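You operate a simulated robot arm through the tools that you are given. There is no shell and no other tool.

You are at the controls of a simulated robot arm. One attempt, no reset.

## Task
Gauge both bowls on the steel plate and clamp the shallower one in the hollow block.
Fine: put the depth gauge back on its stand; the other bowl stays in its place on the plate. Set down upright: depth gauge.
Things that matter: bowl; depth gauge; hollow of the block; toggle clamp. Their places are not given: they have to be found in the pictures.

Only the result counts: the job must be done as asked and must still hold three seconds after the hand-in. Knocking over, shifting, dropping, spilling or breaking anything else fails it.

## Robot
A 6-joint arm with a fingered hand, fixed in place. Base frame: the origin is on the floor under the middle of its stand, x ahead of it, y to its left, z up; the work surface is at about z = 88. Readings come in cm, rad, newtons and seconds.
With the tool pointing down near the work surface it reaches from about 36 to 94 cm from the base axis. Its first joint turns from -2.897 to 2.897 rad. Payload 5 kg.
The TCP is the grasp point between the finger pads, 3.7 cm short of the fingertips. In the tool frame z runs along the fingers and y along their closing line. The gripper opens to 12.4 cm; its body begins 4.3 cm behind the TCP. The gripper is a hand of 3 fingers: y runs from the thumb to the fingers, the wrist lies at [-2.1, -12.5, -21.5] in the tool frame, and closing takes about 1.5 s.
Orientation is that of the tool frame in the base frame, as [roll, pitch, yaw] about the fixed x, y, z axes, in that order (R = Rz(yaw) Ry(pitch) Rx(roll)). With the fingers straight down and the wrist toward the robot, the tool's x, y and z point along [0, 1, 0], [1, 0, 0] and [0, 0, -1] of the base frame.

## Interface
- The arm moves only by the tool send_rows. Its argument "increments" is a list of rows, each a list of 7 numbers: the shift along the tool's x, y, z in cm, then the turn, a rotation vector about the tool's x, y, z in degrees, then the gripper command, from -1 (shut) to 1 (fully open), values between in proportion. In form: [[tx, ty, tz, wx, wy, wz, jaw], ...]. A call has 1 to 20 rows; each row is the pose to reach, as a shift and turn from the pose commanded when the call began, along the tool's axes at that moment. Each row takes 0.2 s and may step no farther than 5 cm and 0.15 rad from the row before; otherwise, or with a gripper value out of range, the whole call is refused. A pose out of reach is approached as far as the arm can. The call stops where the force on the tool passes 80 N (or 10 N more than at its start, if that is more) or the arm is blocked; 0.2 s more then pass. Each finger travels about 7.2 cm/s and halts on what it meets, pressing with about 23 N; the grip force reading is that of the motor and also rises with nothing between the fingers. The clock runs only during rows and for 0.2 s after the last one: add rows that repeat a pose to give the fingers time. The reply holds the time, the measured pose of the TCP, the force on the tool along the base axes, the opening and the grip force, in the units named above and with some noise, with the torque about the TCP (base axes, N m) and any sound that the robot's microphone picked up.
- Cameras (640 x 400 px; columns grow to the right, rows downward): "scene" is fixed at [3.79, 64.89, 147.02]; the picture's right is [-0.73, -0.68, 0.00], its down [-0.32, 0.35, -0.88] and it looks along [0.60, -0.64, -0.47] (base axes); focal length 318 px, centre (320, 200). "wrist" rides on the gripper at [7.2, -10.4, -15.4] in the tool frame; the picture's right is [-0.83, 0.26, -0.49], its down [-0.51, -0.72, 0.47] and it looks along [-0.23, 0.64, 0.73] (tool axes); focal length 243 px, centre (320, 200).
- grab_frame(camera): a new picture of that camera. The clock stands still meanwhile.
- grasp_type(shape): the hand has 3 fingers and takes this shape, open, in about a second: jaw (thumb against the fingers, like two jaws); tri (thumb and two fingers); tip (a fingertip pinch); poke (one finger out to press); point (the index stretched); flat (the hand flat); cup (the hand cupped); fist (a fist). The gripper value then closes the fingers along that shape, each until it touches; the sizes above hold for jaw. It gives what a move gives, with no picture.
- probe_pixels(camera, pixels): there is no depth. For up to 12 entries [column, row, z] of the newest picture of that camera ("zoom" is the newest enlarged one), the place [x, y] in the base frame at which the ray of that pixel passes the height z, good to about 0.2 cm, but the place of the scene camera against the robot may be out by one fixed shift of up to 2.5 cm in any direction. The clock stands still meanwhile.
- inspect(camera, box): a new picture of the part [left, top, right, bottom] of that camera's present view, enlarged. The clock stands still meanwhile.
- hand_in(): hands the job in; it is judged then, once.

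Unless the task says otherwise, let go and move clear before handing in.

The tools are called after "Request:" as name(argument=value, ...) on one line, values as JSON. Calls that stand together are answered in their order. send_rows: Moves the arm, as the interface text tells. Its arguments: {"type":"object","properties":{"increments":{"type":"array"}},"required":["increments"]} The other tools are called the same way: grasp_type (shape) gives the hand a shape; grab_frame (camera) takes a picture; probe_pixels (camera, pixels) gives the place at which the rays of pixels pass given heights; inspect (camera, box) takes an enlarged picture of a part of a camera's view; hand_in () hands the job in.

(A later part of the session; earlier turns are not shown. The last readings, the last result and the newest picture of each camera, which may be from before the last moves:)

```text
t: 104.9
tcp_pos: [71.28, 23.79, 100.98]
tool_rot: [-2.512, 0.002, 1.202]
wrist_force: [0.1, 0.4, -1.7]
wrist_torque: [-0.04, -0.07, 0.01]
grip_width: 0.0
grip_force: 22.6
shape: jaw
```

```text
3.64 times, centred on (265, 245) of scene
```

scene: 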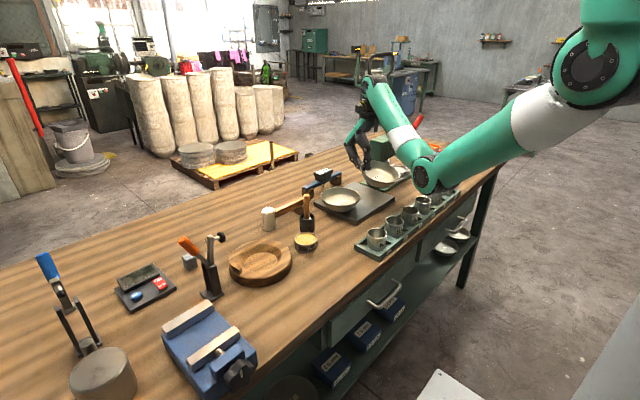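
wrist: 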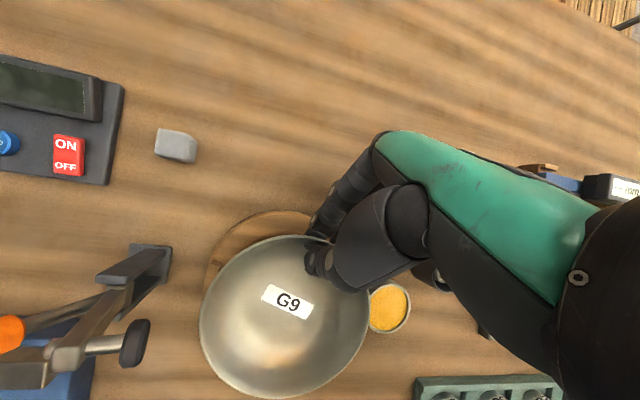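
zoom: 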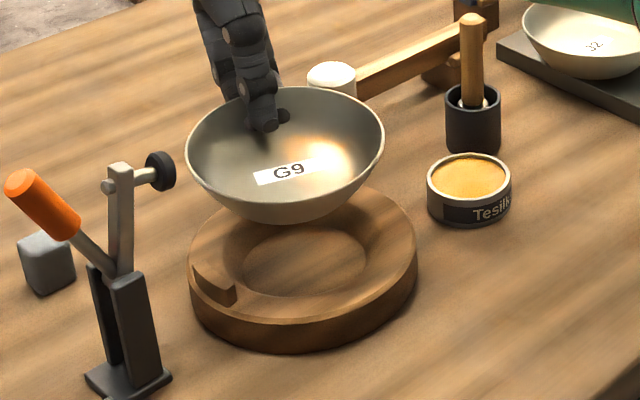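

It's reached and nearly level. I'll lower 3 cm toward the hollow.

Request:
send_rows(increments=[[0, 0.6, 0.8, 0, 0, 0, -1], [0, 1.2, 1.62, 0, 0, 0, -1], [0, 1.76, 2.43, 0, 0, 0, -1], [0, 1.76, 2.43, 0, 0, 0, -1]])

Request:
inspect(camera="scene", box=[200, 200, 320, 300])

Request:
inspect(camera="wrist", box=[160, 190, 400, 400])

```text
t: 105.9
tcp_pos: [71.34, 23.63, 98.13]
tool_rot: [-2.513, 0.002, 1.202]
wrist_force: [0.3, -0.8, -1.8]
wrist_torque: [-0.01, -0.1, 0.02]
grip_width: 0.0
grip_force: 23.3
shape: jaw
```

```text
4.00 times, centred on (260, 250) of scene
```

zoom: 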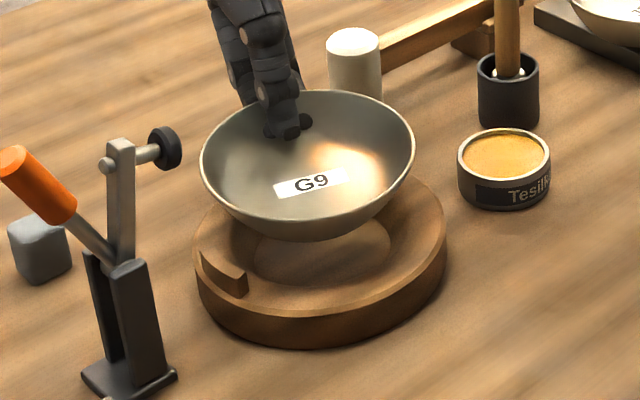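

```text
1.90 times, centred on (280, 295) of wrist
```

zoom: 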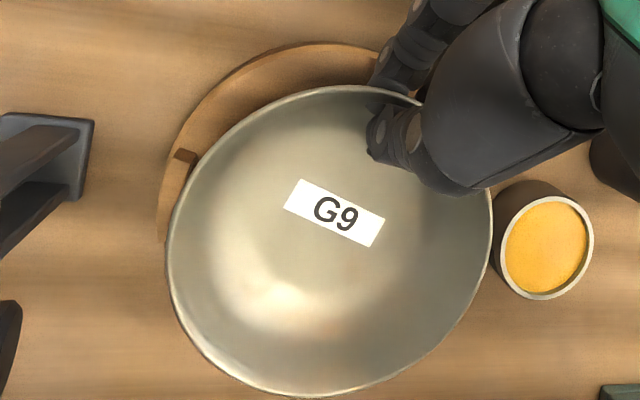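

I'll check centring using block edge points and bowl rim points in this view.

Request:
probe_pixels(camera="zoom", pixels=[[163, 200, 90.5], [205, 110, 90.5], [270, 62, 90.5], [330, 45, 90.5], [168, 260, 95.6], [205, 165, 96.0], [260, 112, 96.3], [340, 86, 96.6], [490, 230, 95.8], [440, 325, 95.3], [300, 397, 94.9], [200, 340, 95]])

```text
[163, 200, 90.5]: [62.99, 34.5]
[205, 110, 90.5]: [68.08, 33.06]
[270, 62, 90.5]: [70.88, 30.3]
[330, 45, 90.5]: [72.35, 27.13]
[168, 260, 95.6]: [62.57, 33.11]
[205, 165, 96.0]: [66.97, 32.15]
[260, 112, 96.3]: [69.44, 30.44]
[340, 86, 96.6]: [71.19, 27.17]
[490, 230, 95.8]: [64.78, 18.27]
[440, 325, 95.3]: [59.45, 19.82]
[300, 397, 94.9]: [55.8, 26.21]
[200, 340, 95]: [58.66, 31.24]
```

Calibrated: bowl centre ≈(64.4,26.05) against block (64.05,26.05), with the rim at z≈97.4. I'll shift -0.3 cm in x and lower 2.5 cm.

Request:
send_rows(increments=[[-0.1, 0.25, 0.8, 0, 0, 0, -1], [-0.1, 0.8, 1.6, 0, 0, 0, -1], [-0.1, 1.25, 2.2, 0, 0, 0, -1], [-0.1, 1.25, 2.2, 0, 0, 0, -1]])

Request:
inspect(camera="scene", box=[210, 210, 320, 300])

Request:
inspect(camera="wrist", box=[160, 190, 400, 400])

```text
t: 106.9
tcp_pos: [70.89, 23.68, 95.56]
tool_rot: [-2.513, 0.002, 1.204]
wrist_force: [0.5, 0.8, -1.9]
wrist_torque: [-0.04, -0.09, -0.01]
grip_width: 0.0
grip_force: 22.6
shape: jaw
```

```text
4.44 times, centred on (265, 255) of scene
```

zoom: 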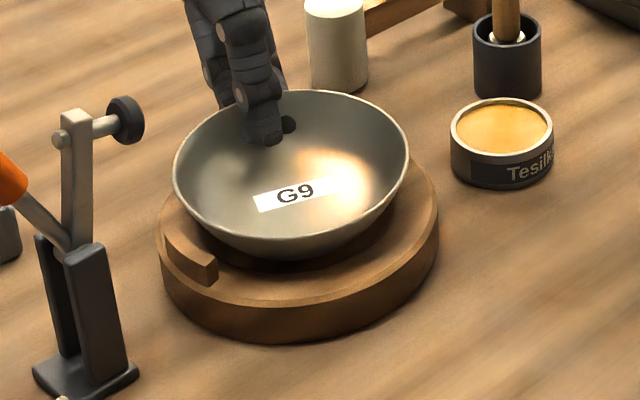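

```text
1.90 times, centred on (280, 295) of wrist
```

zoom: 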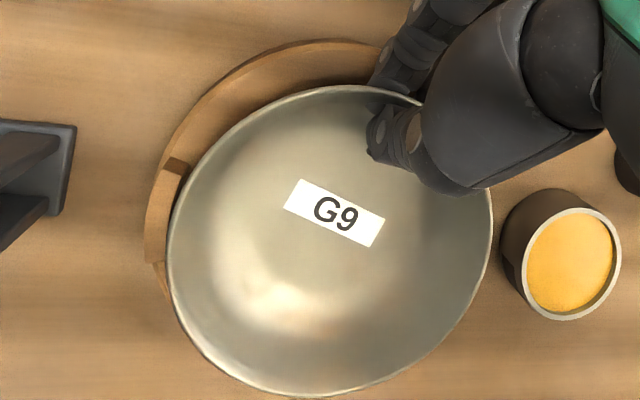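

Centred and still free. I'll lower 0.8 cm more and check.

Request:
send_rows(increments=[[0, 0.24, 0.32, 0, 0, 0, -1], [0, 0.47, 0.65, 0, 0, 0, -1], [0, 0.47, 0.65, 0, 0, 0, -1]])

Request:
inspect(camera="scene", box=[215, 220, 305, 290])

Request:
inspect(camera="wrist", box=[260, 190, 400, 320])

```text
t: 107.7
tcp_pos: [70.95, 23.45, 94.89]
tool_rot: [-2.514, 0.0, 1.2]
wrist_force: [1.6, -0.6, 6.3]
wrist_torque: [-0.19, -0.14, 0.06]
grip_width: 0.01
grip_force: 23.1
shape: jaw
```

```text
5.71 times, centred on (260, 255) of scene
```

zoom: 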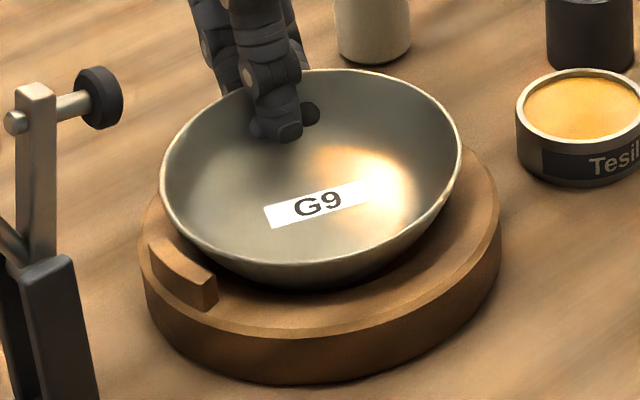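

```text
3.08 times, centred on (330, 255) of wrist
```

zoom: 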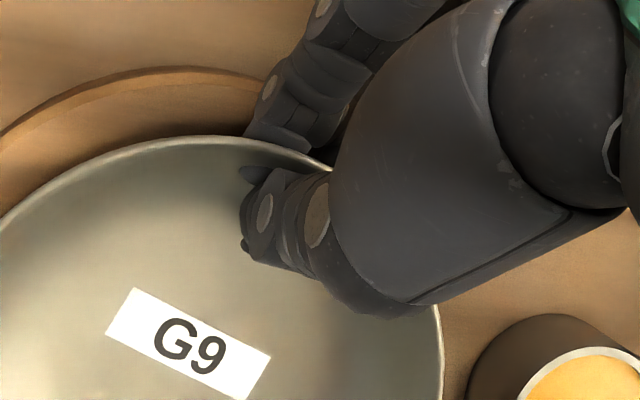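

Contact: +8 N, apparently the outer fingers meeting the block's edge with the bowl about 1 cm from its seat. I'll back up 0.3 cm and open very slightly, watching the bowl settle.

Request:
send_rows(increments=[[0, -0.18, -0.24, 0, 0, 0, -1], [0, -0.18, -0.24, 0, 0, 0, -0.95], [0, -0.18, -0.24, 0, 0, 0, -0.9], [0, -0.18, -0.24, 0, 0, 0, -0.86], [0, -0.18, -0.24, 0, 0, 0, -0.86]])

Request:
inspect(camera="scene", box=[215, 220, 305, 290])

Request:
inspect(camera="wrist", box=[160, 190, 400, 400])

```text
t: 108.9
tcp_pos: [70.97, 23.71, 95.16]
tool_rot: [-2.514, 0.001, 1.203]
wrist_force: [0.5, 0.6, 1.1]
wrist_torque: [0.0, 0.01, -0.01]
grip_width: 0.83
grip_force: 0.0
shape: jaw
```

```text
5.71 times, centred on (260, 255) of scene
```

zoom: 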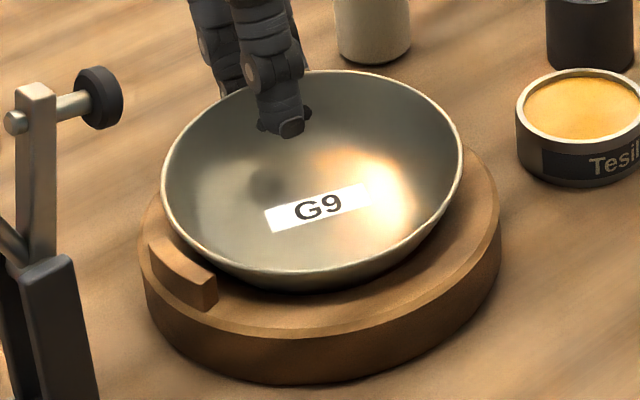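

```text
1.90 times, centred on (280, 295) of wrist
```

zoom: 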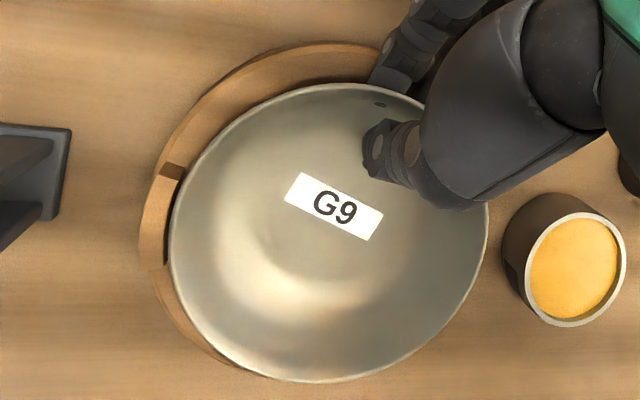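

The near side of the bowl has settled in the hollow; the far side rests on the fingers. I'll open further while rising slightly, so the bowl eases down.

Request:
send_rows(increments=[[0, -0.06, -0.08, 0, 0, 0, -0.8], [0, -0.12, -0.16, 0, 0, 0, -0.74], [0, -0.18, -0.24, 0, 0, 0, -0.68], [0, -0.18, -0.24, 0, 0, 0, -0.68]])

Request:
inspect(camera="scene", box=[215, 220, 305, 290])

Request:
inspect(camera="wrist", box=[160, 190, 400, 400])

```text
t: 109.9
tcp_pos: [71.03, 23.77, 95.57]
tool_rot: [-2.513, 0.001, 1.2]
wrist_force: [0.0, -0.6, 0.5]
wrist_torque: [-0.03, -0.01, 0.0]
grip_width: 1.95
grip_force: 0.0
shape: jaw
```

```text
5.71 times, centred on (260, 255) of scene
```

zoom: 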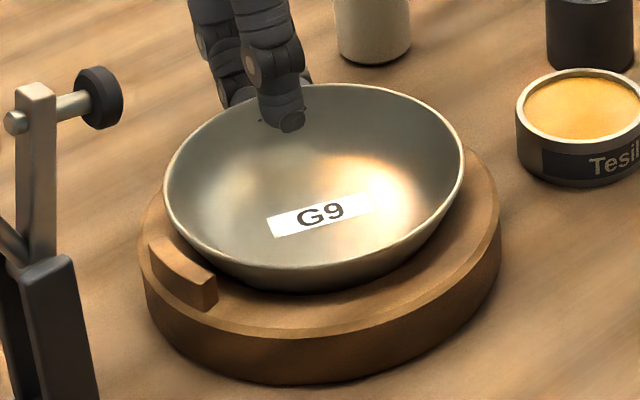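

```text
1.90 times, centred on (280, 295) of wrist
```

zoom: 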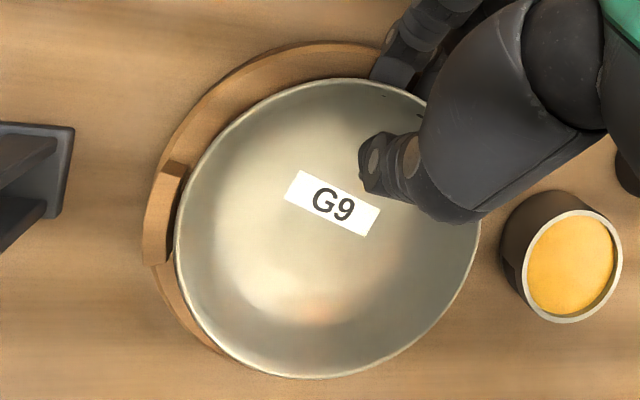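

The bowl's far side is lowering smoothly as the fingers open. I'll continue the same way.

Request:
send_rows(increments=[[0, -0.06, -0.08, 0, 0, 0, -0.62], [0, -0.12, -0.16, 0, 0, 0, -0.56], [0, -0.18, -0.24, 0, 0, 0, -0.5], [0, -0.18, -0.24, 0, 0, 0, -0.5]])

Request:
inspect(camera="scene", box=[215, 220, 305, 290])

Request:
inspect(camera="wrist", box=[160, 190, 400, 400])

```text
t: 110.9
tcp_pos: [70.89, 23.6, 95.66]
tool_rot: [-2.513, 0.001, 1.2]
wrist_force: [0.8, 0.7, 3.7]
wrist_torque: [0.05, 0.01, 0.0]
grip_width: 3.03
grip_force: 0.1
shape: jaw
```

```text
5.71 times, centred on (260, 255) of scene
```

zoom: 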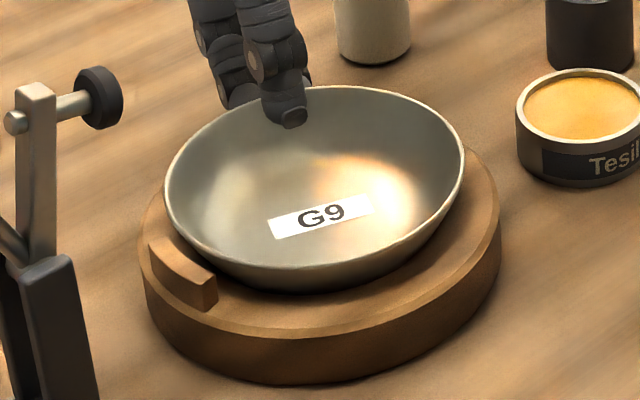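

```text
1.90 times, centred on (280, 295) of wrist
```

zoom: 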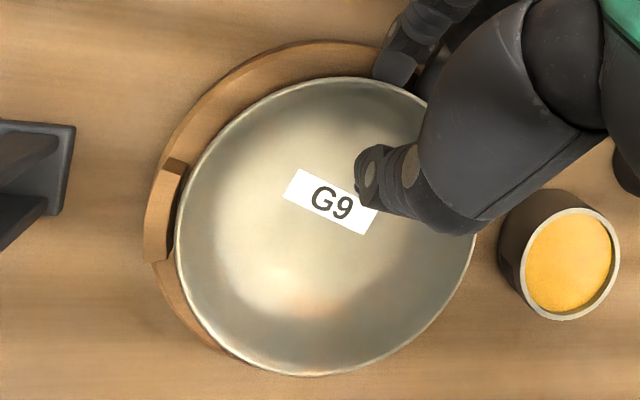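

The bowl looks level and sunk in the hollow. I'll ease the fingers outward and slightly up to clear the wall, then check before lifting away.

Request:
send_rows(increments=[[0, 0.26, -0.5, 0, 0, 0, -0.5], [0, 0.52, -0.99, 0, 0, 0, -0.5], [0, 0.74, -1.53, 0, 0, 0, -0.5], [0, 0.74, -1.53, 0, 0, 0, -0.5]])

Request:
inspect(camera="scene", box=[215, 220, 305, 290])

Request:
inspect(camera="wrist", box=[160, 190, 400, 400])

```text
t: 111.9
tcp_pos: [72.27, 22.99, 96.48]
tool_rot: [-2.514, 0.002, 1.2]
wrist_force: [0.1, -0.2, 0.0]
wrist_torque: [-0.01, -0.01, 0.02]
grip_width: 3.08
grip_force: 0.0
shape: jaw
```

```text
5.71 times, centred on (260, 255) of scene
```

zoom: 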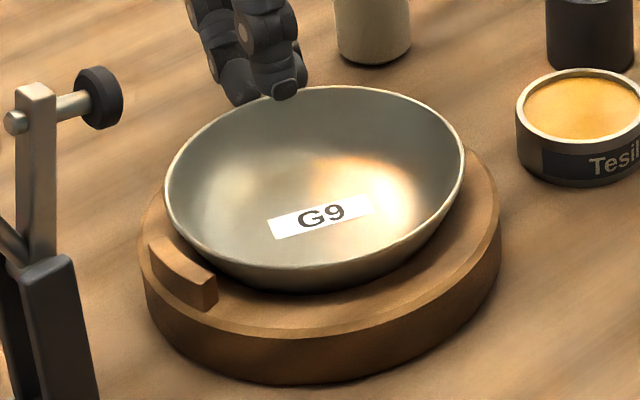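

```text
1.90 times, centred on (280, 295) of wrist
```

zoom: 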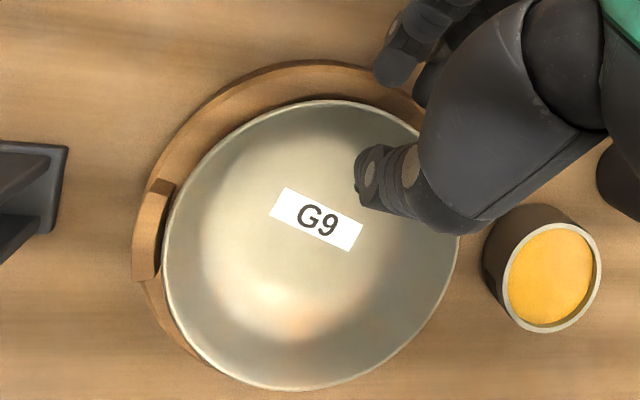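

The bowl stays put and no force is felt. I'll retreat up and away.

Request:
send_rows(increments=[[0, 0, -2, 0, 0, 0, -0.5], [0, -0.5, -4.5, 0, 0, 0, -0.5], [0, -1.5, -7.5, 0, 0, 0, -0.5], [0, -1.5, -7.5, -8, 0, 0, -0.5], [0, -1.5, -7.5, -16, 0, 0, -0.5], [0, -1.5, -7.5, -24, 0, 0, -0.5], [0, -1.5, -7.5, -32, 0, 0, -0.5], [0, -1.5, -7.5, -36, 0, 0, -0.5], [0, -1.5, -7.5, -36, 0, 0, -0.5]])

Request:
grab_frame(camera="wrist")

Request:
grab_frame(camera="scene")

Request:
inspect(camera="scene", box=[160, 210, 310, 310])

```text
t: 113.9
tcp_pos: [75.51, 22.07, 103.41]
tool_rot: [3.138, 0.002, 1.203]
wrist_force: [0.1, -0.7, -0.5]
wrist_torque: [-0.02, 0.0, -0.01]
grip_width: 3.08
grip_force: 0.0
shape: jaw
```

```text
taken
```

wrist: 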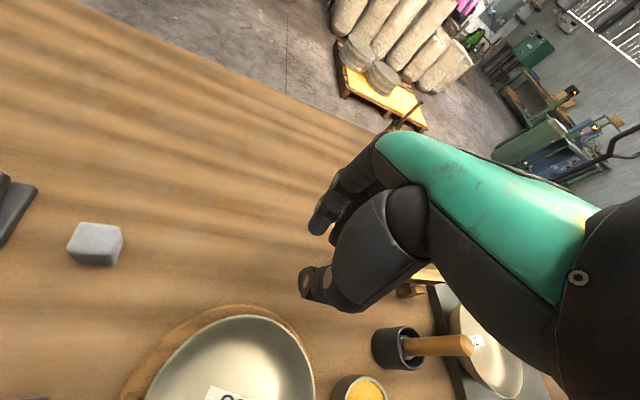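

```text
taken
```

scene: 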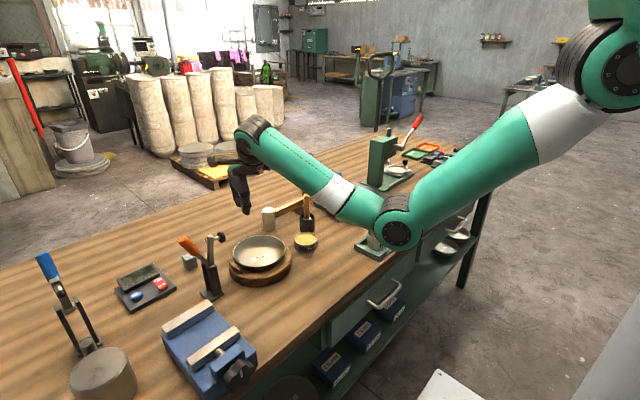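

```text
4.00 times, centred on (235, 260) of scene
```

zoom: 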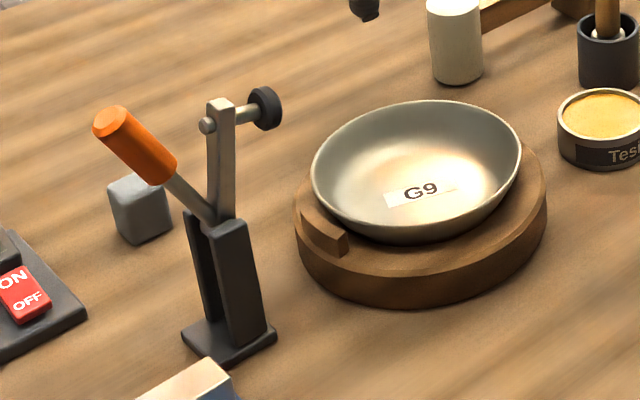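

G9 sits in the hollow of the block. I'll go up and look from above to verify seating and to study the clamp.

Request:
send_rows(increments=[[-0.3, -0.8, -2.2, 0, 0, -5.3, -0.5], [-0.7, -1.6, -4.4, 0, 0, -10.6, -0.5], [-1.0, -2.4, -6.6, 0, 0, -15.9, -0.5], [-1.35, -3.23, -8.6, 0, 0, -21.1, -0.5], [-1.35, -3.23, -8.6, 0, 0, -21.1, -0.5]])

Request:
grab_frame(camera="wrist")

Request:
inspect(camera="wrist", box=[0, 200, 320, 400])

```text
t: 115.1
tcp_pos: [71.85, 22.11, 112.16]
tool_rot: [3.14, 0.001, 1.573]
wrist_force: [-0.3, -1.5, 0.3]
wrist_torque: [0.0, 0.03, 0.03]
grip_width: 3.09
grip_force: 0.0
shape: jaw
```

```text
taken
```

wrist: 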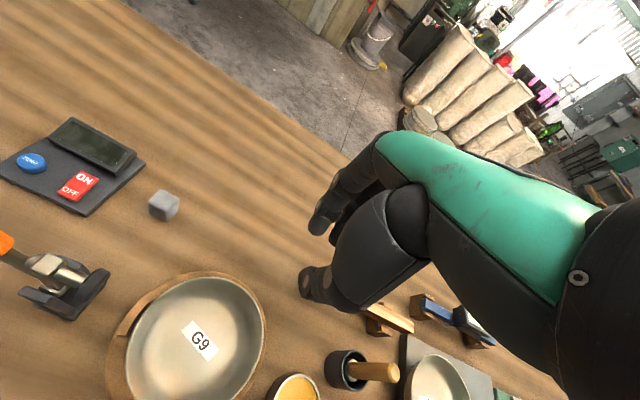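

```text
2.00 times, centred on (160, 300) of wrist
```

zoom: 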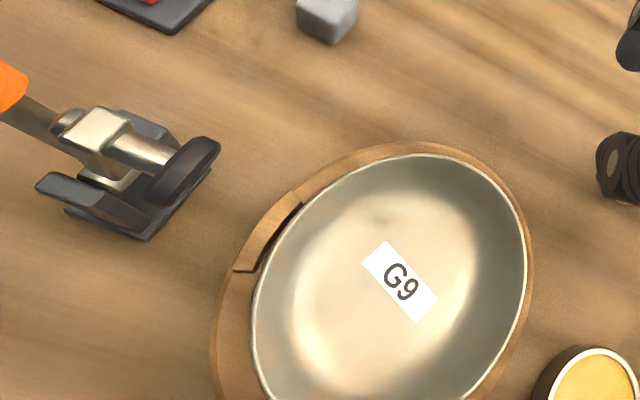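

I'll probe the rim and clamp parts for exact positions.

Request:
probe_pixels(camera="zoom", pixels=[[254, 305, 93], [290, 225, 93], [350, 178, 93], [415, 153, 93], [480, 180, 93], [520, 225, 93], [526, 270, 93], [500, 350, 93], [258, 365, 93], [435, 143, 90.5], [532, 260, 90.5], [213, 340, 90.5]])

Request:
probe_pixels(camera="zoom", pixels=[[215, 148, 106], [155, 195, 106], [185, 170, 105.5], [95, 120, 107], [120, 155, 107], [145, 238, 89], [210, 160, 89], [40, 185, 97.5], [110, 222, 97.5], [105, 110, 97.5], [165, 130, 97.5], [5, 85, 103]])

```text
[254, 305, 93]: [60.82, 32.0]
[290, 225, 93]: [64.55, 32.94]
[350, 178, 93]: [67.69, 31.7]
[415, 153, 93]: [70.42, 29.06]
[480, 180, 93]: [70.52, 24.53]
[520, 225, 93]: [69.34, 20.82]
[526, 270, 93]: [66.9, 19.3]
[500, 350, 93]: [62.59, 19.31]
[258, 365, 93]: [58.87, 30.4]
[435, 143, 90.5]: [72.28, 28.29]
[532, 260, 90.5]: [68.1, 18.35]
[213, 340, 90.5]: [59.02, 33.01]
```

```text
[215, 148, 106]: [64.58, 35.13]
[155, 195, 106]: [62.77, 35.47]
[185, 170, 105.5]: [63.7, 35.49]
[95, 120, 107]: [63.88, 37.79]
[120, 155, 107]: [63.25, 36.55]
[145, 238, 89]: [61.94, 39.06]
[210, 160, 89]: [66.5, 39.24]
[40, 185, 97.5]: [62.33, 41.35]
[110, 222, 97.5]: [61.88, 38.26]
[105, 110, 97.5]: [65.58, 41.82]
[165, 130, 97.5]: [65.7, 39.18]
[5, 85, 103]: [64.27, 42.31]
```

G9 is centred on the block (64.1,25.9), rim z≈92.8. The clamp pivot is near (63.9,40,97), with its arm leaning toward the block and the handle leaning to +y. I'll move for a close look at the handle.

Request:
send_rows(increments=[[2.5, 0, -0.6, 0, 0, 0, -0.5], [5, 0, -1.2, 0, 0, 0, -0.7], [8, 0, -1.8, 0, 0, 0, -1], [8, 0, -1.8, 0, 0, 0, -1]])

Request:
grab_frame(camera="wrist")

Request:
inspect(camera="wrist", box=[40, 200, 280, 400])

Request:
inspect(camera="scene", box=[170, 225, 250, 305])

```text
t: 116.1
tcp_pos: [71.83, 30.08, 113.84]
tool_rot: [3.141, 0.001, 1.569]
wrist_force: [0.2, 0.1, -0.4]
wrist_torque: [0.01, -0.01, -0.01]
grip_width: 0.0
grip_force: 22.2
shape: jaw
```

```text
taken
```

wrist: 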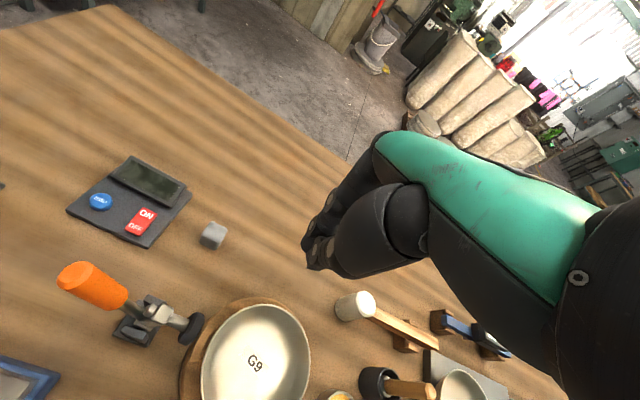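

```text
2.00 times, centred on (160, 300) of wrist
```

zoom: 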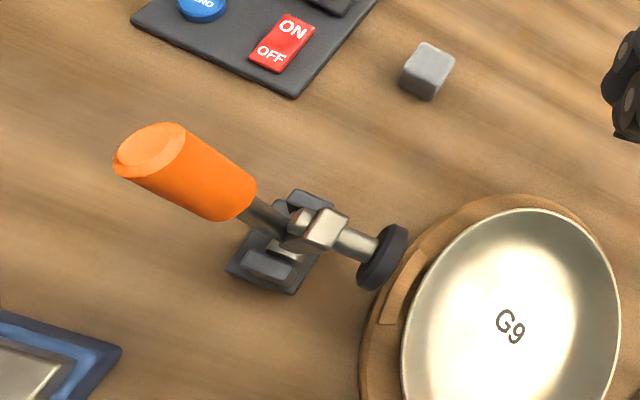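

```text
5.00 times, centred on (210, 265) of scene
```

zoom: 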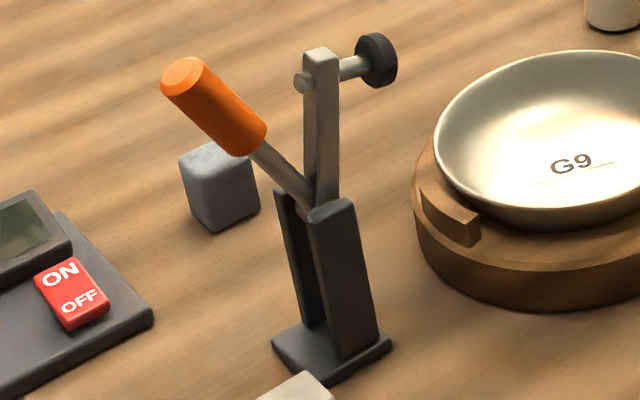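

Request:
inspect(camera="wrist", box=[40, 240, 220, 360])

Request:
probe_pixels(camera="wrist", pixels=[[75, 273, 104], [75, 273, 107], [75, 273, 109], [107, 306, 101], [107, 306, 104], [120, 296, 104], [140, 314, 98], [165, 313, 107], [192, 328, 106], [60, 275, 107], [95, 263, 107], [90, 290, 106]])

```text
3.33 times, centred on (130, 300) of wrist
```

zoom: 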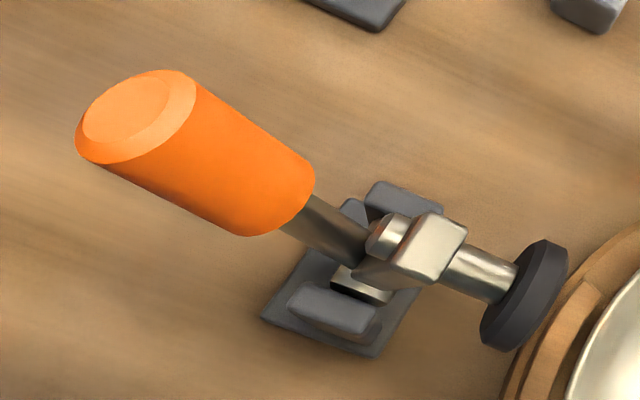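

```text
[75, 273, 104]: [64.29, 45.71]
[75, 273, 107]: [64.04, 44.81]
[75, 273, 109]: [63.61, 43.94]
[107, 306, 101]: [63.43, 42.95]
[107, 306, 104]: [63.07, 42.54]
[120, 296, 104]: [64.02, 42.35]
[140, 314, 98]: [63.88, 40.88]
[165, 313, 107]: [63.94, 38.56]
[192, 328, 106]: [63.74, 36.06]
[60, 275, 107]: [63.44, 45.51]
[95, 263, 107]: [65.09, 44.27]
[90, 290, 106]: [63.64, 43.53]
```

The handle tip is at about (64.0,44.7,107), leaning about 26° from the pivot toward +y. I'll grip the orange handle from above (closing along x, parallel to its hinge axis) and swing it toward the block. Moving above it first.

Request:
send_rows(increments=[[3, -1.6, 0, 0, 0, 0, -0.4], [6, -3.2, 0, 0, 0, 0, 0], [9, -4.8, 0, 0, 0, 0, 0.1], [12, -6.4, 0, 0, 0, 0, 0.1], [14.5, -7.9, 0, 0, 0, 0, 0.1], [14.5, -7.9, 0, 0, 0, 0, 0.1]])

Request:
grab_frame(camera="wrist")

Request:
inspect(camera="scene", box=[150, 180, 270, 300])

```text
t: 117.5
tcp_pos: [63.77, 44.49, 114.01]
tool_rot: [-3.141, 0.001, 1.569]
wrist_force: [0.3, -0.3, 0.1]
wrist_torque: [0.0, 0.0, 0.0]
grip_width: 6.77
grip_force: 0.0
shape: jaw
```

```text
taken
```

wrist: 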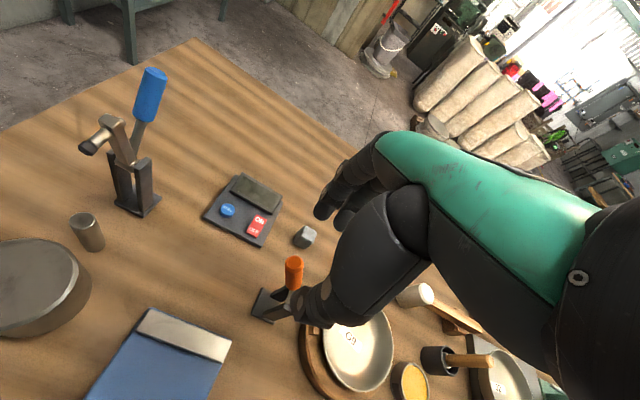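

```text
3.33 times, centred on (210, 240) of scene
```

zoom: 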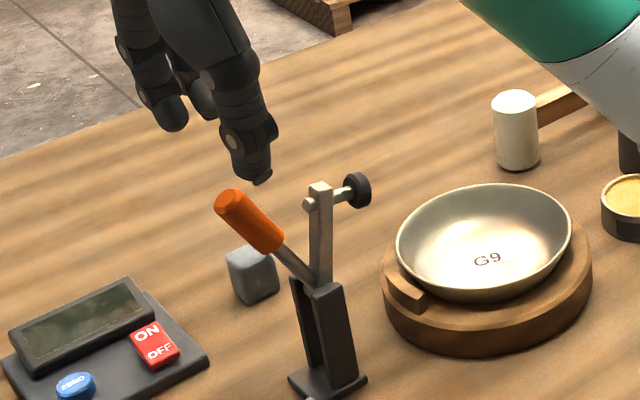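

Aligned: the handle tip appears at (293,262), right where I predicted for a centred grip. I'll descend 8.5 cm around it.

Request:
send_rows(increments=[[0, 0.1, 2.5, 0, 0, 0, 0.1], [0, 0.1, 5, 0, 0, 0, 0.1], [0, 0.1, 7, 0, 0, 0, 0.1], [0, 0.1, 8.5, 0, 0, 0, 0.1], [0, 0.1, 8.5, 0, 0, 0, 0.1]])

Request:
inspect(camera="wrist", box=[220, 170, 420, 350])

Request:
inspect(camera="scene", box=[160, 200, 260, 300])

```text
t: 118.7
tcp_pos: [64.11, 44.45, 105.25]
tool_rot: [-3.141, 0.001, 1.569]
wrist_force: [-0.1, 0.1, 0.2]
wrist_torque: [0.01, 0.01, 0.05]
grip_width: 6.77
grip_force: 0.1
shape: jaw
```

```text
2.22 times, centred on (320, 260) of wrist
```

zoom: 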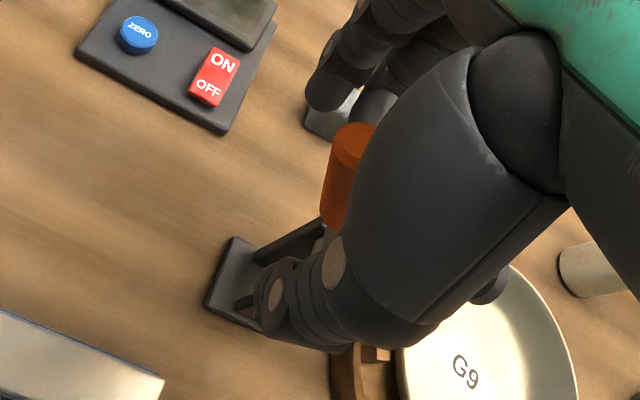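

```text
4.00 times, centred on (210, 250) of scene
```

zoom: 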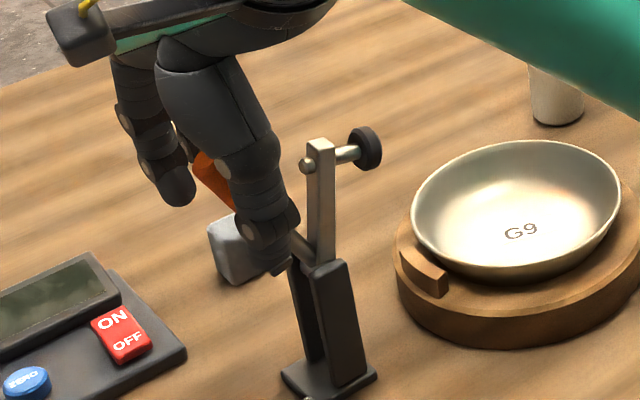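

The handle is between thumb and fingers. I'll close on it.

Request:
send_rows(increments=[[0, 0, 0, 0, 0, 0, -0.2], [0, 0, 0, 0, 0, 0, -0.5], [0, 0, 0, 0, 0, 0, -0.8], [0, 0, 0, 0, 0, 0, -1], [0, 0, 0, 0, 0, 0, -1], [0, 0, 0, 0, 0, 0, -1], [0, 0, 0, 0, 0, 0, -1]])

Request:
inspect(camera="scene", box=[160, 200, 260, 300])

```text
t: 120.3
tcp_pos: [64.12, 44.41, 105.28]
tool_rot: [-3.141, 0.003, 1.572]
wrist_force: [-1.8, 1.1, -4.2]
wrist_torque: [0.01, 0.06, -0.02]
grip_width: 0.49
grip_force: 23.6
shape: jaw
```

```text
4.00 times, centred on (210, 250) of scene
```

zoom: 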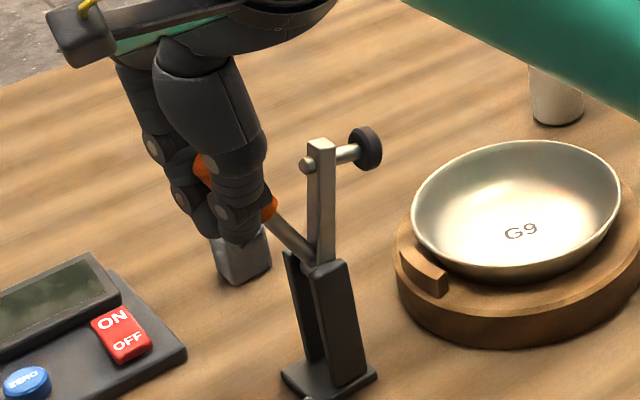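

Gripped (23.6 N). I'll swing it along the expected arc about pivot (y≈40, z≈97), first about 10° toward the block, and check how it responds.

Request:
send_rows(increments=[[-0.5, 0, -0.24, 0, 0, 0, -1], [-1.0, 0, -0.45, 0, 0, 0, -1], [-1.5, 0, -0.64, 0, 0, 0, -1], [-1.5, 0, -0.64, 0, 0, 0, -1]])

Request:
inspect(camera="scene", box=[160, 200, 260, 300])

```text
t: 121.3
tcp_pos: [64.25, 42.94, 105.89]
tool_rot: [-3.14, 0.002, 1.57]
wrist_force: [-4.6, 1.1, -5.5]
wrist_torque: [0.16, 0.07, 0.0]
grip_width: 0.47
grip_force: 22.8
shape: jaw
```

```text
4.00 times, centred on (210, 250) of scene
```

zoom: 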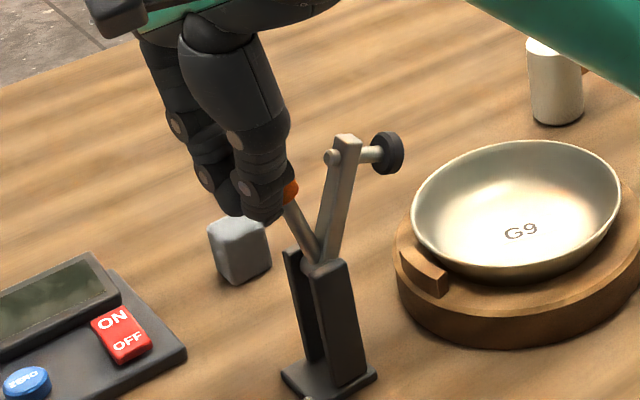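

The arm follows the handle one-to-one with only about 5 N. I'll continue the swing to about 20° past vertical.

Request:
send_rows(increments=[[-0.7, 0, -0.18, 0, 0, 0, -1], [-1.43, 0, -0.34, 0, 0, 0, -1], [-2.2, 0, -0.42, 0, 0, 0, -1], [-2.9, 0, -0.46, 0, 0, 0, -1], [-3.7, 0, -0.42, 0, 0, 0, -1], [-4.53, 0, -0.32, 0, 0, 0, -1], [-5.3, 0, -0.13, 0, 0, 0, -1], [-6.11, 0, 0.11, 0, 0, 0, -1], [-6.11, 0, 0.11, 0, 0, 0, -1]])

Request:
inspect(camera="scene", box=[170, 200, 290, 300])

Request:
grab_frame(camera="wrist")

```text
t: 123.3
tcp_pos: [64.09, 36.78, 106.03]
tool_rot: [3.141, 0.001, 1.572]
wrist_force: [0.7, -0.1, 0.4]
wrist_torque: [0.06, -0.02, 0.0]
grip_width: 0.34
grip_force: 23.0
shape: jaw
```

```text
4.00 times, centred on (230, 250) of scene
```

zoom: 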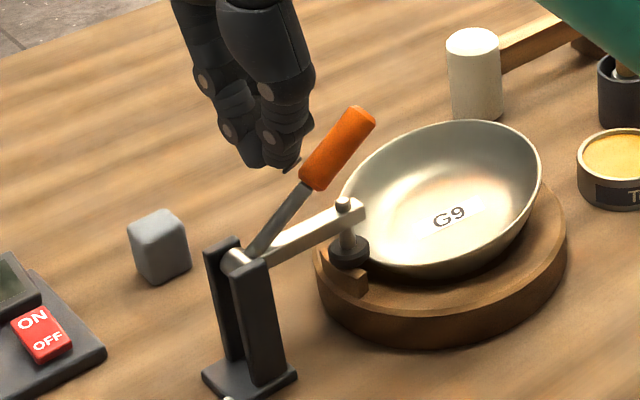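

```text
taken
```

wrist: 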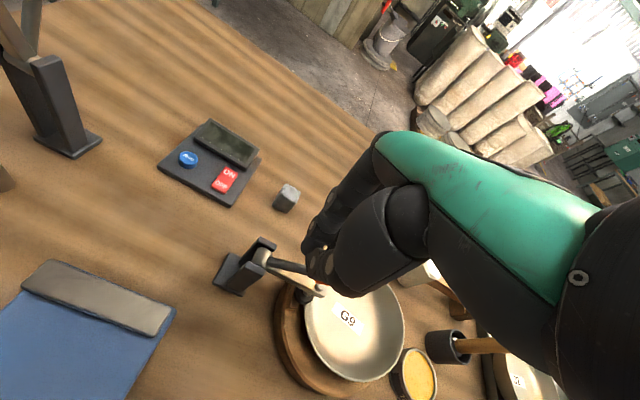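

The clamp dropped onto the bowl by itself once past vertical, slipping out of my grip. I'll look closely at where the pad landed and whether the bowl is tilted.

Request:
inspect(camera="scene", box=[215, 220, 295, 290])

Request:
inspect(camera="wrist", box=[200, 220, 420, 400])

```text
5.71 times, centred on (255, 255) of scene
```

zoom: 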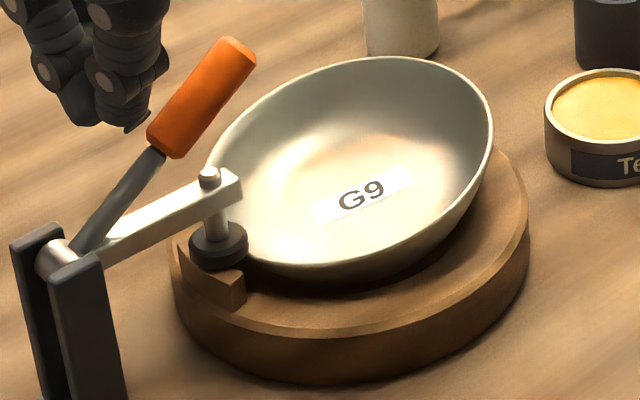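

```text
2.22 times, centred on (310, 310) of wrist
```

zoom: 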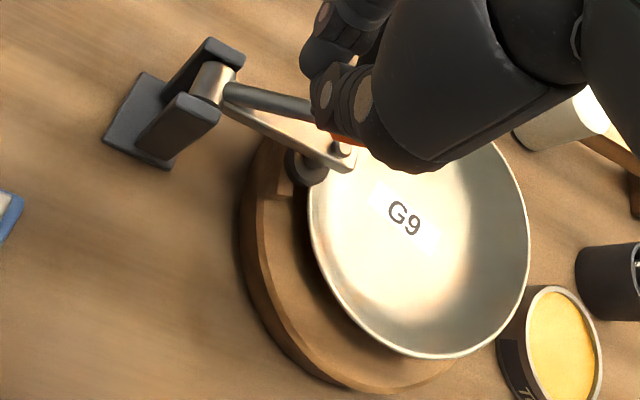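

The pad came down at the clamp-side rim by the ledge, and the bowl's far side looks raised. I'll lift the hand clear and get a better view.

Request:
send_rows(increments=[[0, 0, -2, 0, 0, 0, -1], [0, 0, -5, 0, 0, 0, -1], [-3, 2, -7, 0, 0, 0, -1], [-6, 5, -7, 0, 0, 0, -1], [-9, 7, -7, 0, 0, 0, -1], [-9, 7, -7, 0, 0, 0, -1]])

Request:
grab_frame(camera="wrist")

Request:
inspect(camera="wrist", box=[60, 220, 320, 400])

Request:
inspect(camera="scene", box=[210, 220, 300, 290])

```text
t: 124.7
tcp_pos: [71.05, 27.73, 113.08]
tool_rot: [-3.141, 0.004, 1.569]
wrist_force: [0.9, 0.3, 0.1]
wrist_torque: [0.01, -0.04, 0.0]
grip_width: 0.36
grip_force: 22.6
shape: jaw
```

```text
taken
```

wrist: 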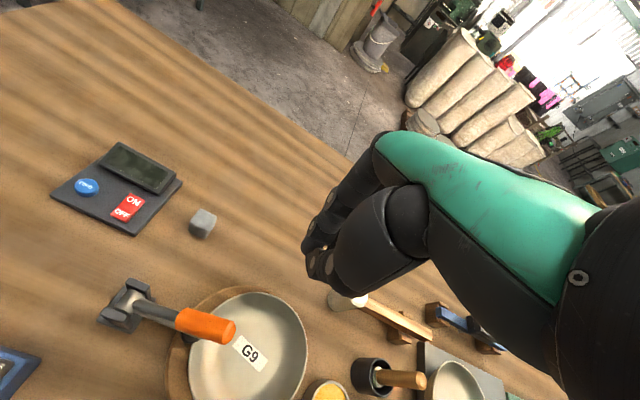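

```text
2.22 times, centred on (190, 310) of wrist
```

zoom: 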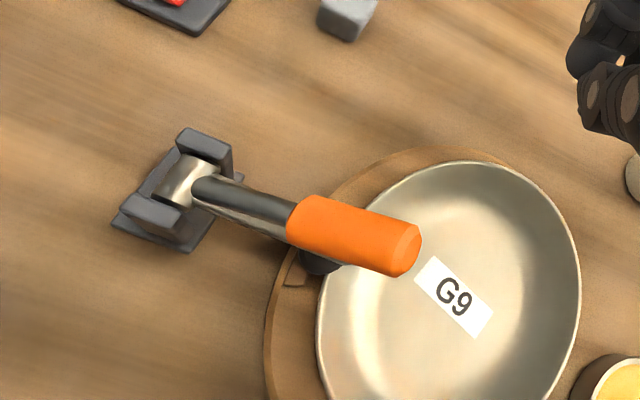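

```text
5.71 times, centred on (255, 255) of scene
```

zoom: 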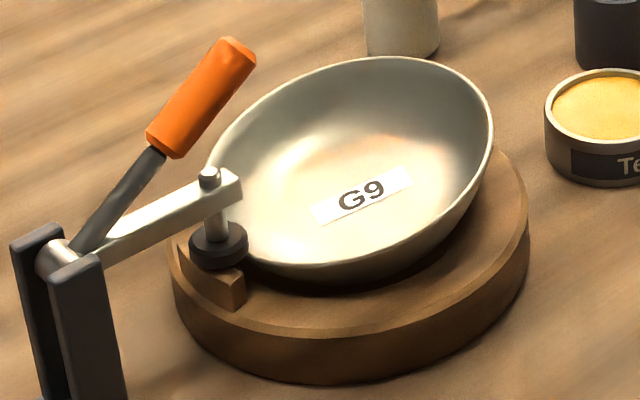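

Request:
inspect(camera="wrist", box=[120, 260, 340, 400])

```text
2.86 times, centred on (230, 330) of wrist
```

zoom: 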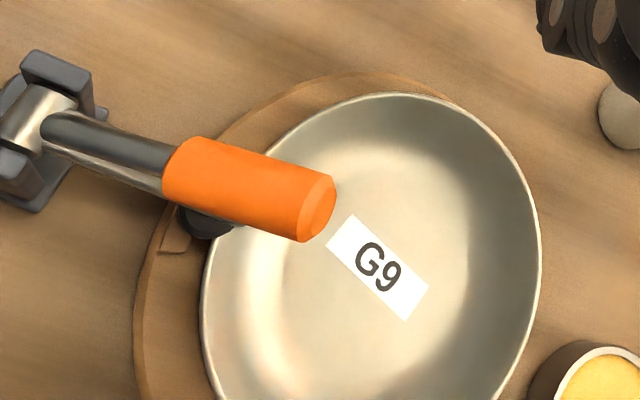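

Request:
probe_pixels(camera="zoom", pixels=[[200, 310, 93.5], [215, 370, 93.5], [265, 160, 93.5], [330, 115, 94], [400, 93, 94], [470, 110, 94.5], [520, 170, 95], [541, 250, 95], [530, 320, 95], [500, 390, 95], [208, 225, 93], [185, 235, 92]])

Request:
probe_pixels(camera="zoom", pixels=[[135, 330, 90.5], [340, 72, 90.5], [160, 255, 92], [220, 135, 104], [320, 205, 104], [40, 115, 97.5], [377, 267, 91]])

```text
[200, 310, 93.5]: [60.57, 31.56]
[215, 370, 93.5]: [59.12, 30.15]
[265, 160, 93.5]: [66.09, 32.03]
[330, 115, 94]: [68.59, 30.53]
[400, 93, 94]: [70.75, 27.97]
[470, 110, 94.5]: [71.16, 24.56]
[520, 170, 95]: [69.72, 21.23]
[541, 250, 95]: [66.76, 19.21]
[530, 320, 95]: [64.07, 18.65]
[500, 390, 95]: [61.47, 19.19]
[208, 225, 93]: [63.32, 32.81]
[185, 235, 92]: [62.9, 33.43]
```

```text
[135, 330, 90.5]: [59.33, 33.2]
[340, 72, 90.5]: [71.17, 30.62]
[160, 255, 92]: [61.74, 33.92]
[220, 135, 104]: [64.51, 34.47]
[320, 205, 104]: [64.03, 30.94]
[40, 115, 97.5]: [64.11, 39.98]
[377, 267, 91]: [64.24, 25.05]
```

The bowl is tilted about 9° because the pad struck the rim and is resting on the ledge. I'll raise the handle again to let the bowl reseat, then close it gently. Approaching the handle from above now.

Request:
send_rows(increments=[[2, -2.5, 0, 0, 0, 0, -0.5], [4.5, -5, 0, 0, 0, 0, 0], [5.4, -7.1, 0.5, 0, 0, 0, 0.1], [5.4, -7.1, 3, 0, 0, 0, 0.1], [5.4, -7.1, 3, 0, 0, 0, 0.1]])

Request:
inspect(camera="wrist", box=[200, 180, 420, 380])

Request:
inspect(camera="scene", box=[190, 190, 300, 290])

```text
t: 125.9
tcp_pos: [64.15, 33.29, 109.89]
tool_rot: [3.141, 0.001, 1.568]
wrist_force: [-0.3, 0.5, -0.4]
wrist_torque: [0.0, 0.01, 0.03]
grip_width: 6.79
grip_force: 0.0
shape: jaw
```

```text
2.00 times, centred on (310, 280) of wrist
```

zoom: 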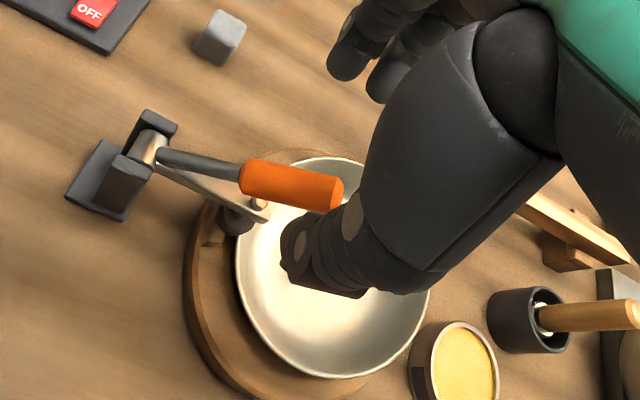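

```text
4.00 times, centred on (245, 240) of scene
```

zoom: 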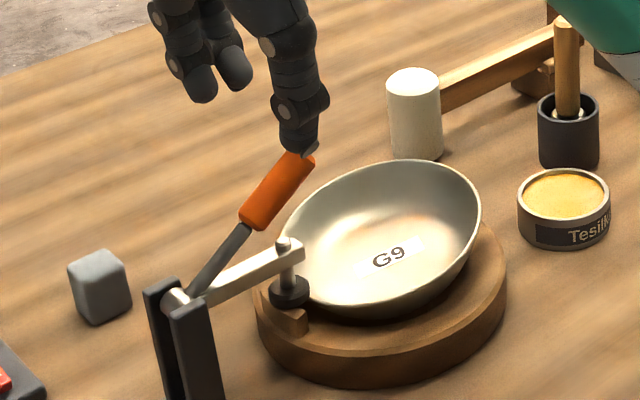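

The handle lies between thumb and fingers. I'll descend and close around it.

Request:
send_rows(increments=[[0, 0, 2.5, 0, 0, 0, 0.1], [0, 0, 5, 0, 0, 0, 0.1], [0, 0, 7.3, 0, 0, 0, 0.1], [0, 0, 7.3, 0, 0, 0, -0.2], [0, 0, 7.3, 0, 0, 0, -0.6], [0, 0, 7.3, 0, 0, 0, -1], [0, 0, 7.3, 0, 0, 0, -1], [0, 0, 7.3, 0, 0, 0, -1], [0, 0, 7.3, 0, 0, 0, -1]])

Request:
inspect(camera="scene", box=[190, 190, 300, 290])

Request:
inspect(camera="wrist", box=[200, 180, 420, 380])

```text
t: 127.9
tcp_pos: [64.06, 33.07, 102.42]
tool_rot: [-3.14, 0.003, 1.571]
wrist_force: [-1.2, -1.4, -4.7]
wrist_torque: [-0.01, 0.02, -0.01]
grip_width: 0.55
grip_force: 22.7
shape: jaw
```

```text
4.00 times, centred on (245, 240) of scene
```

zoom: 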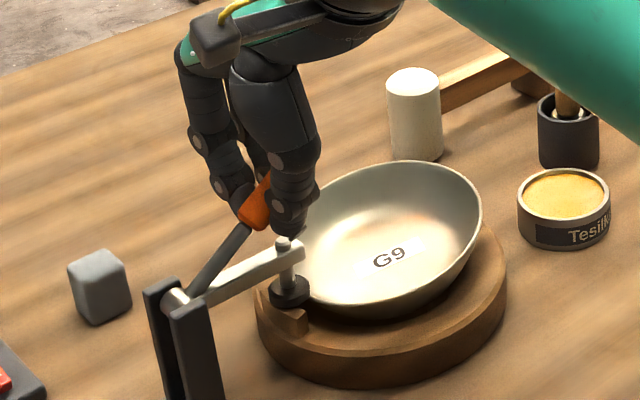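

```text
2.00 times, centred on (310, 280) of wrist
```

zoom: 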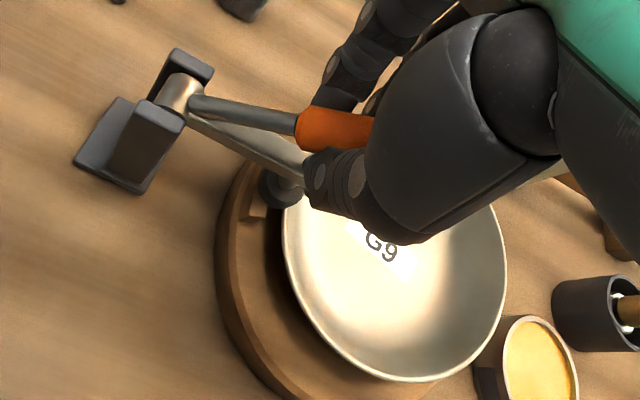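

Gripped. I'll lift the handle back about 23° along its arc.

Request:
send_rows(increments=[[0.56, 0, -0.68, 0, 0, 0, -1], [1.3, 0, -1.38, 0, 0, 0, -1], [1.88, 0, -1.83, 0, 0, 0, -1], [2.5, 0, -2.22, 0, 0, 0, -1], [2.5, 0, -2.22, 0, 0, 0, -1]])

Request:
inspect(camera="scene", box=[190, 190, 300, 290])

Request:
inspect(camera="wrist", box=[200, 180, 420, 380])

```text
t: 129.1
tcp_pos: [64.04, 35.61, 104.78]
tool_rot: [3.139, -0.001, 1.57]
wrist_force: [-0.3, 0.0, -2.3]
wrist_torque: [-0.04, -0.12, -0.05]
grip_width: 0.54
grip_force: 23.0
shape: jaw
```

```text
4.00 times, centred on (245, 240) of scene
```

zoom: 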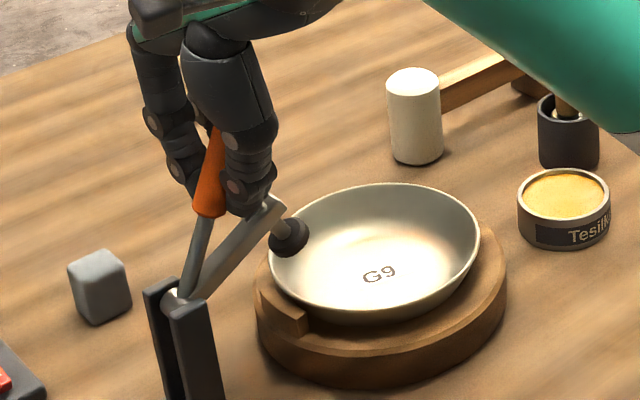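

```text
2.00 times, centred on (310, 280) of wrist
```

zoom: 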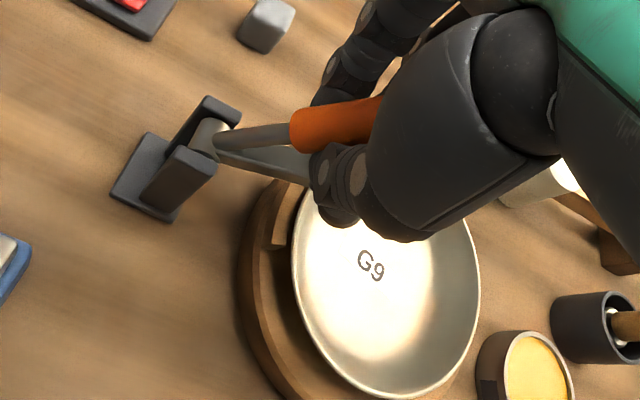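

With the arm up, the bowl has re-seated level. I'll look closely at the rim and ledge before closing gently.

Request:
inspect(camera="scene", box=[225, 230, 285, 280])

Request:
inspect(camera="wrist", box=[250, 240, 340, 330])

```text
8.00 times, centred on (255, 255) of scene
```

zoom: 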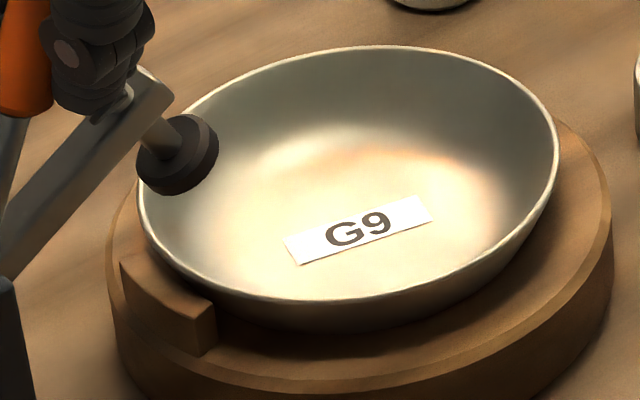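

```text
4.44 times, centred on (295, 285) of wrist
```

zoom: 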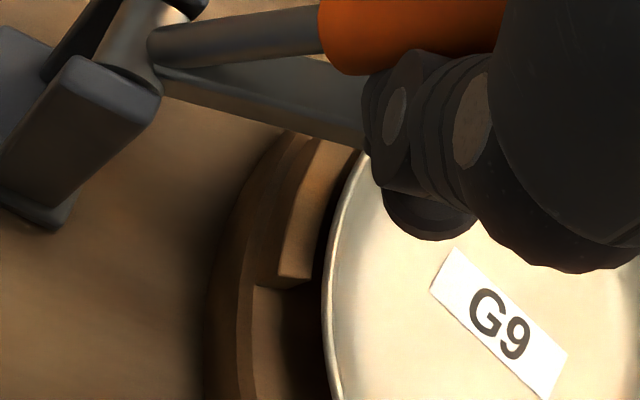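

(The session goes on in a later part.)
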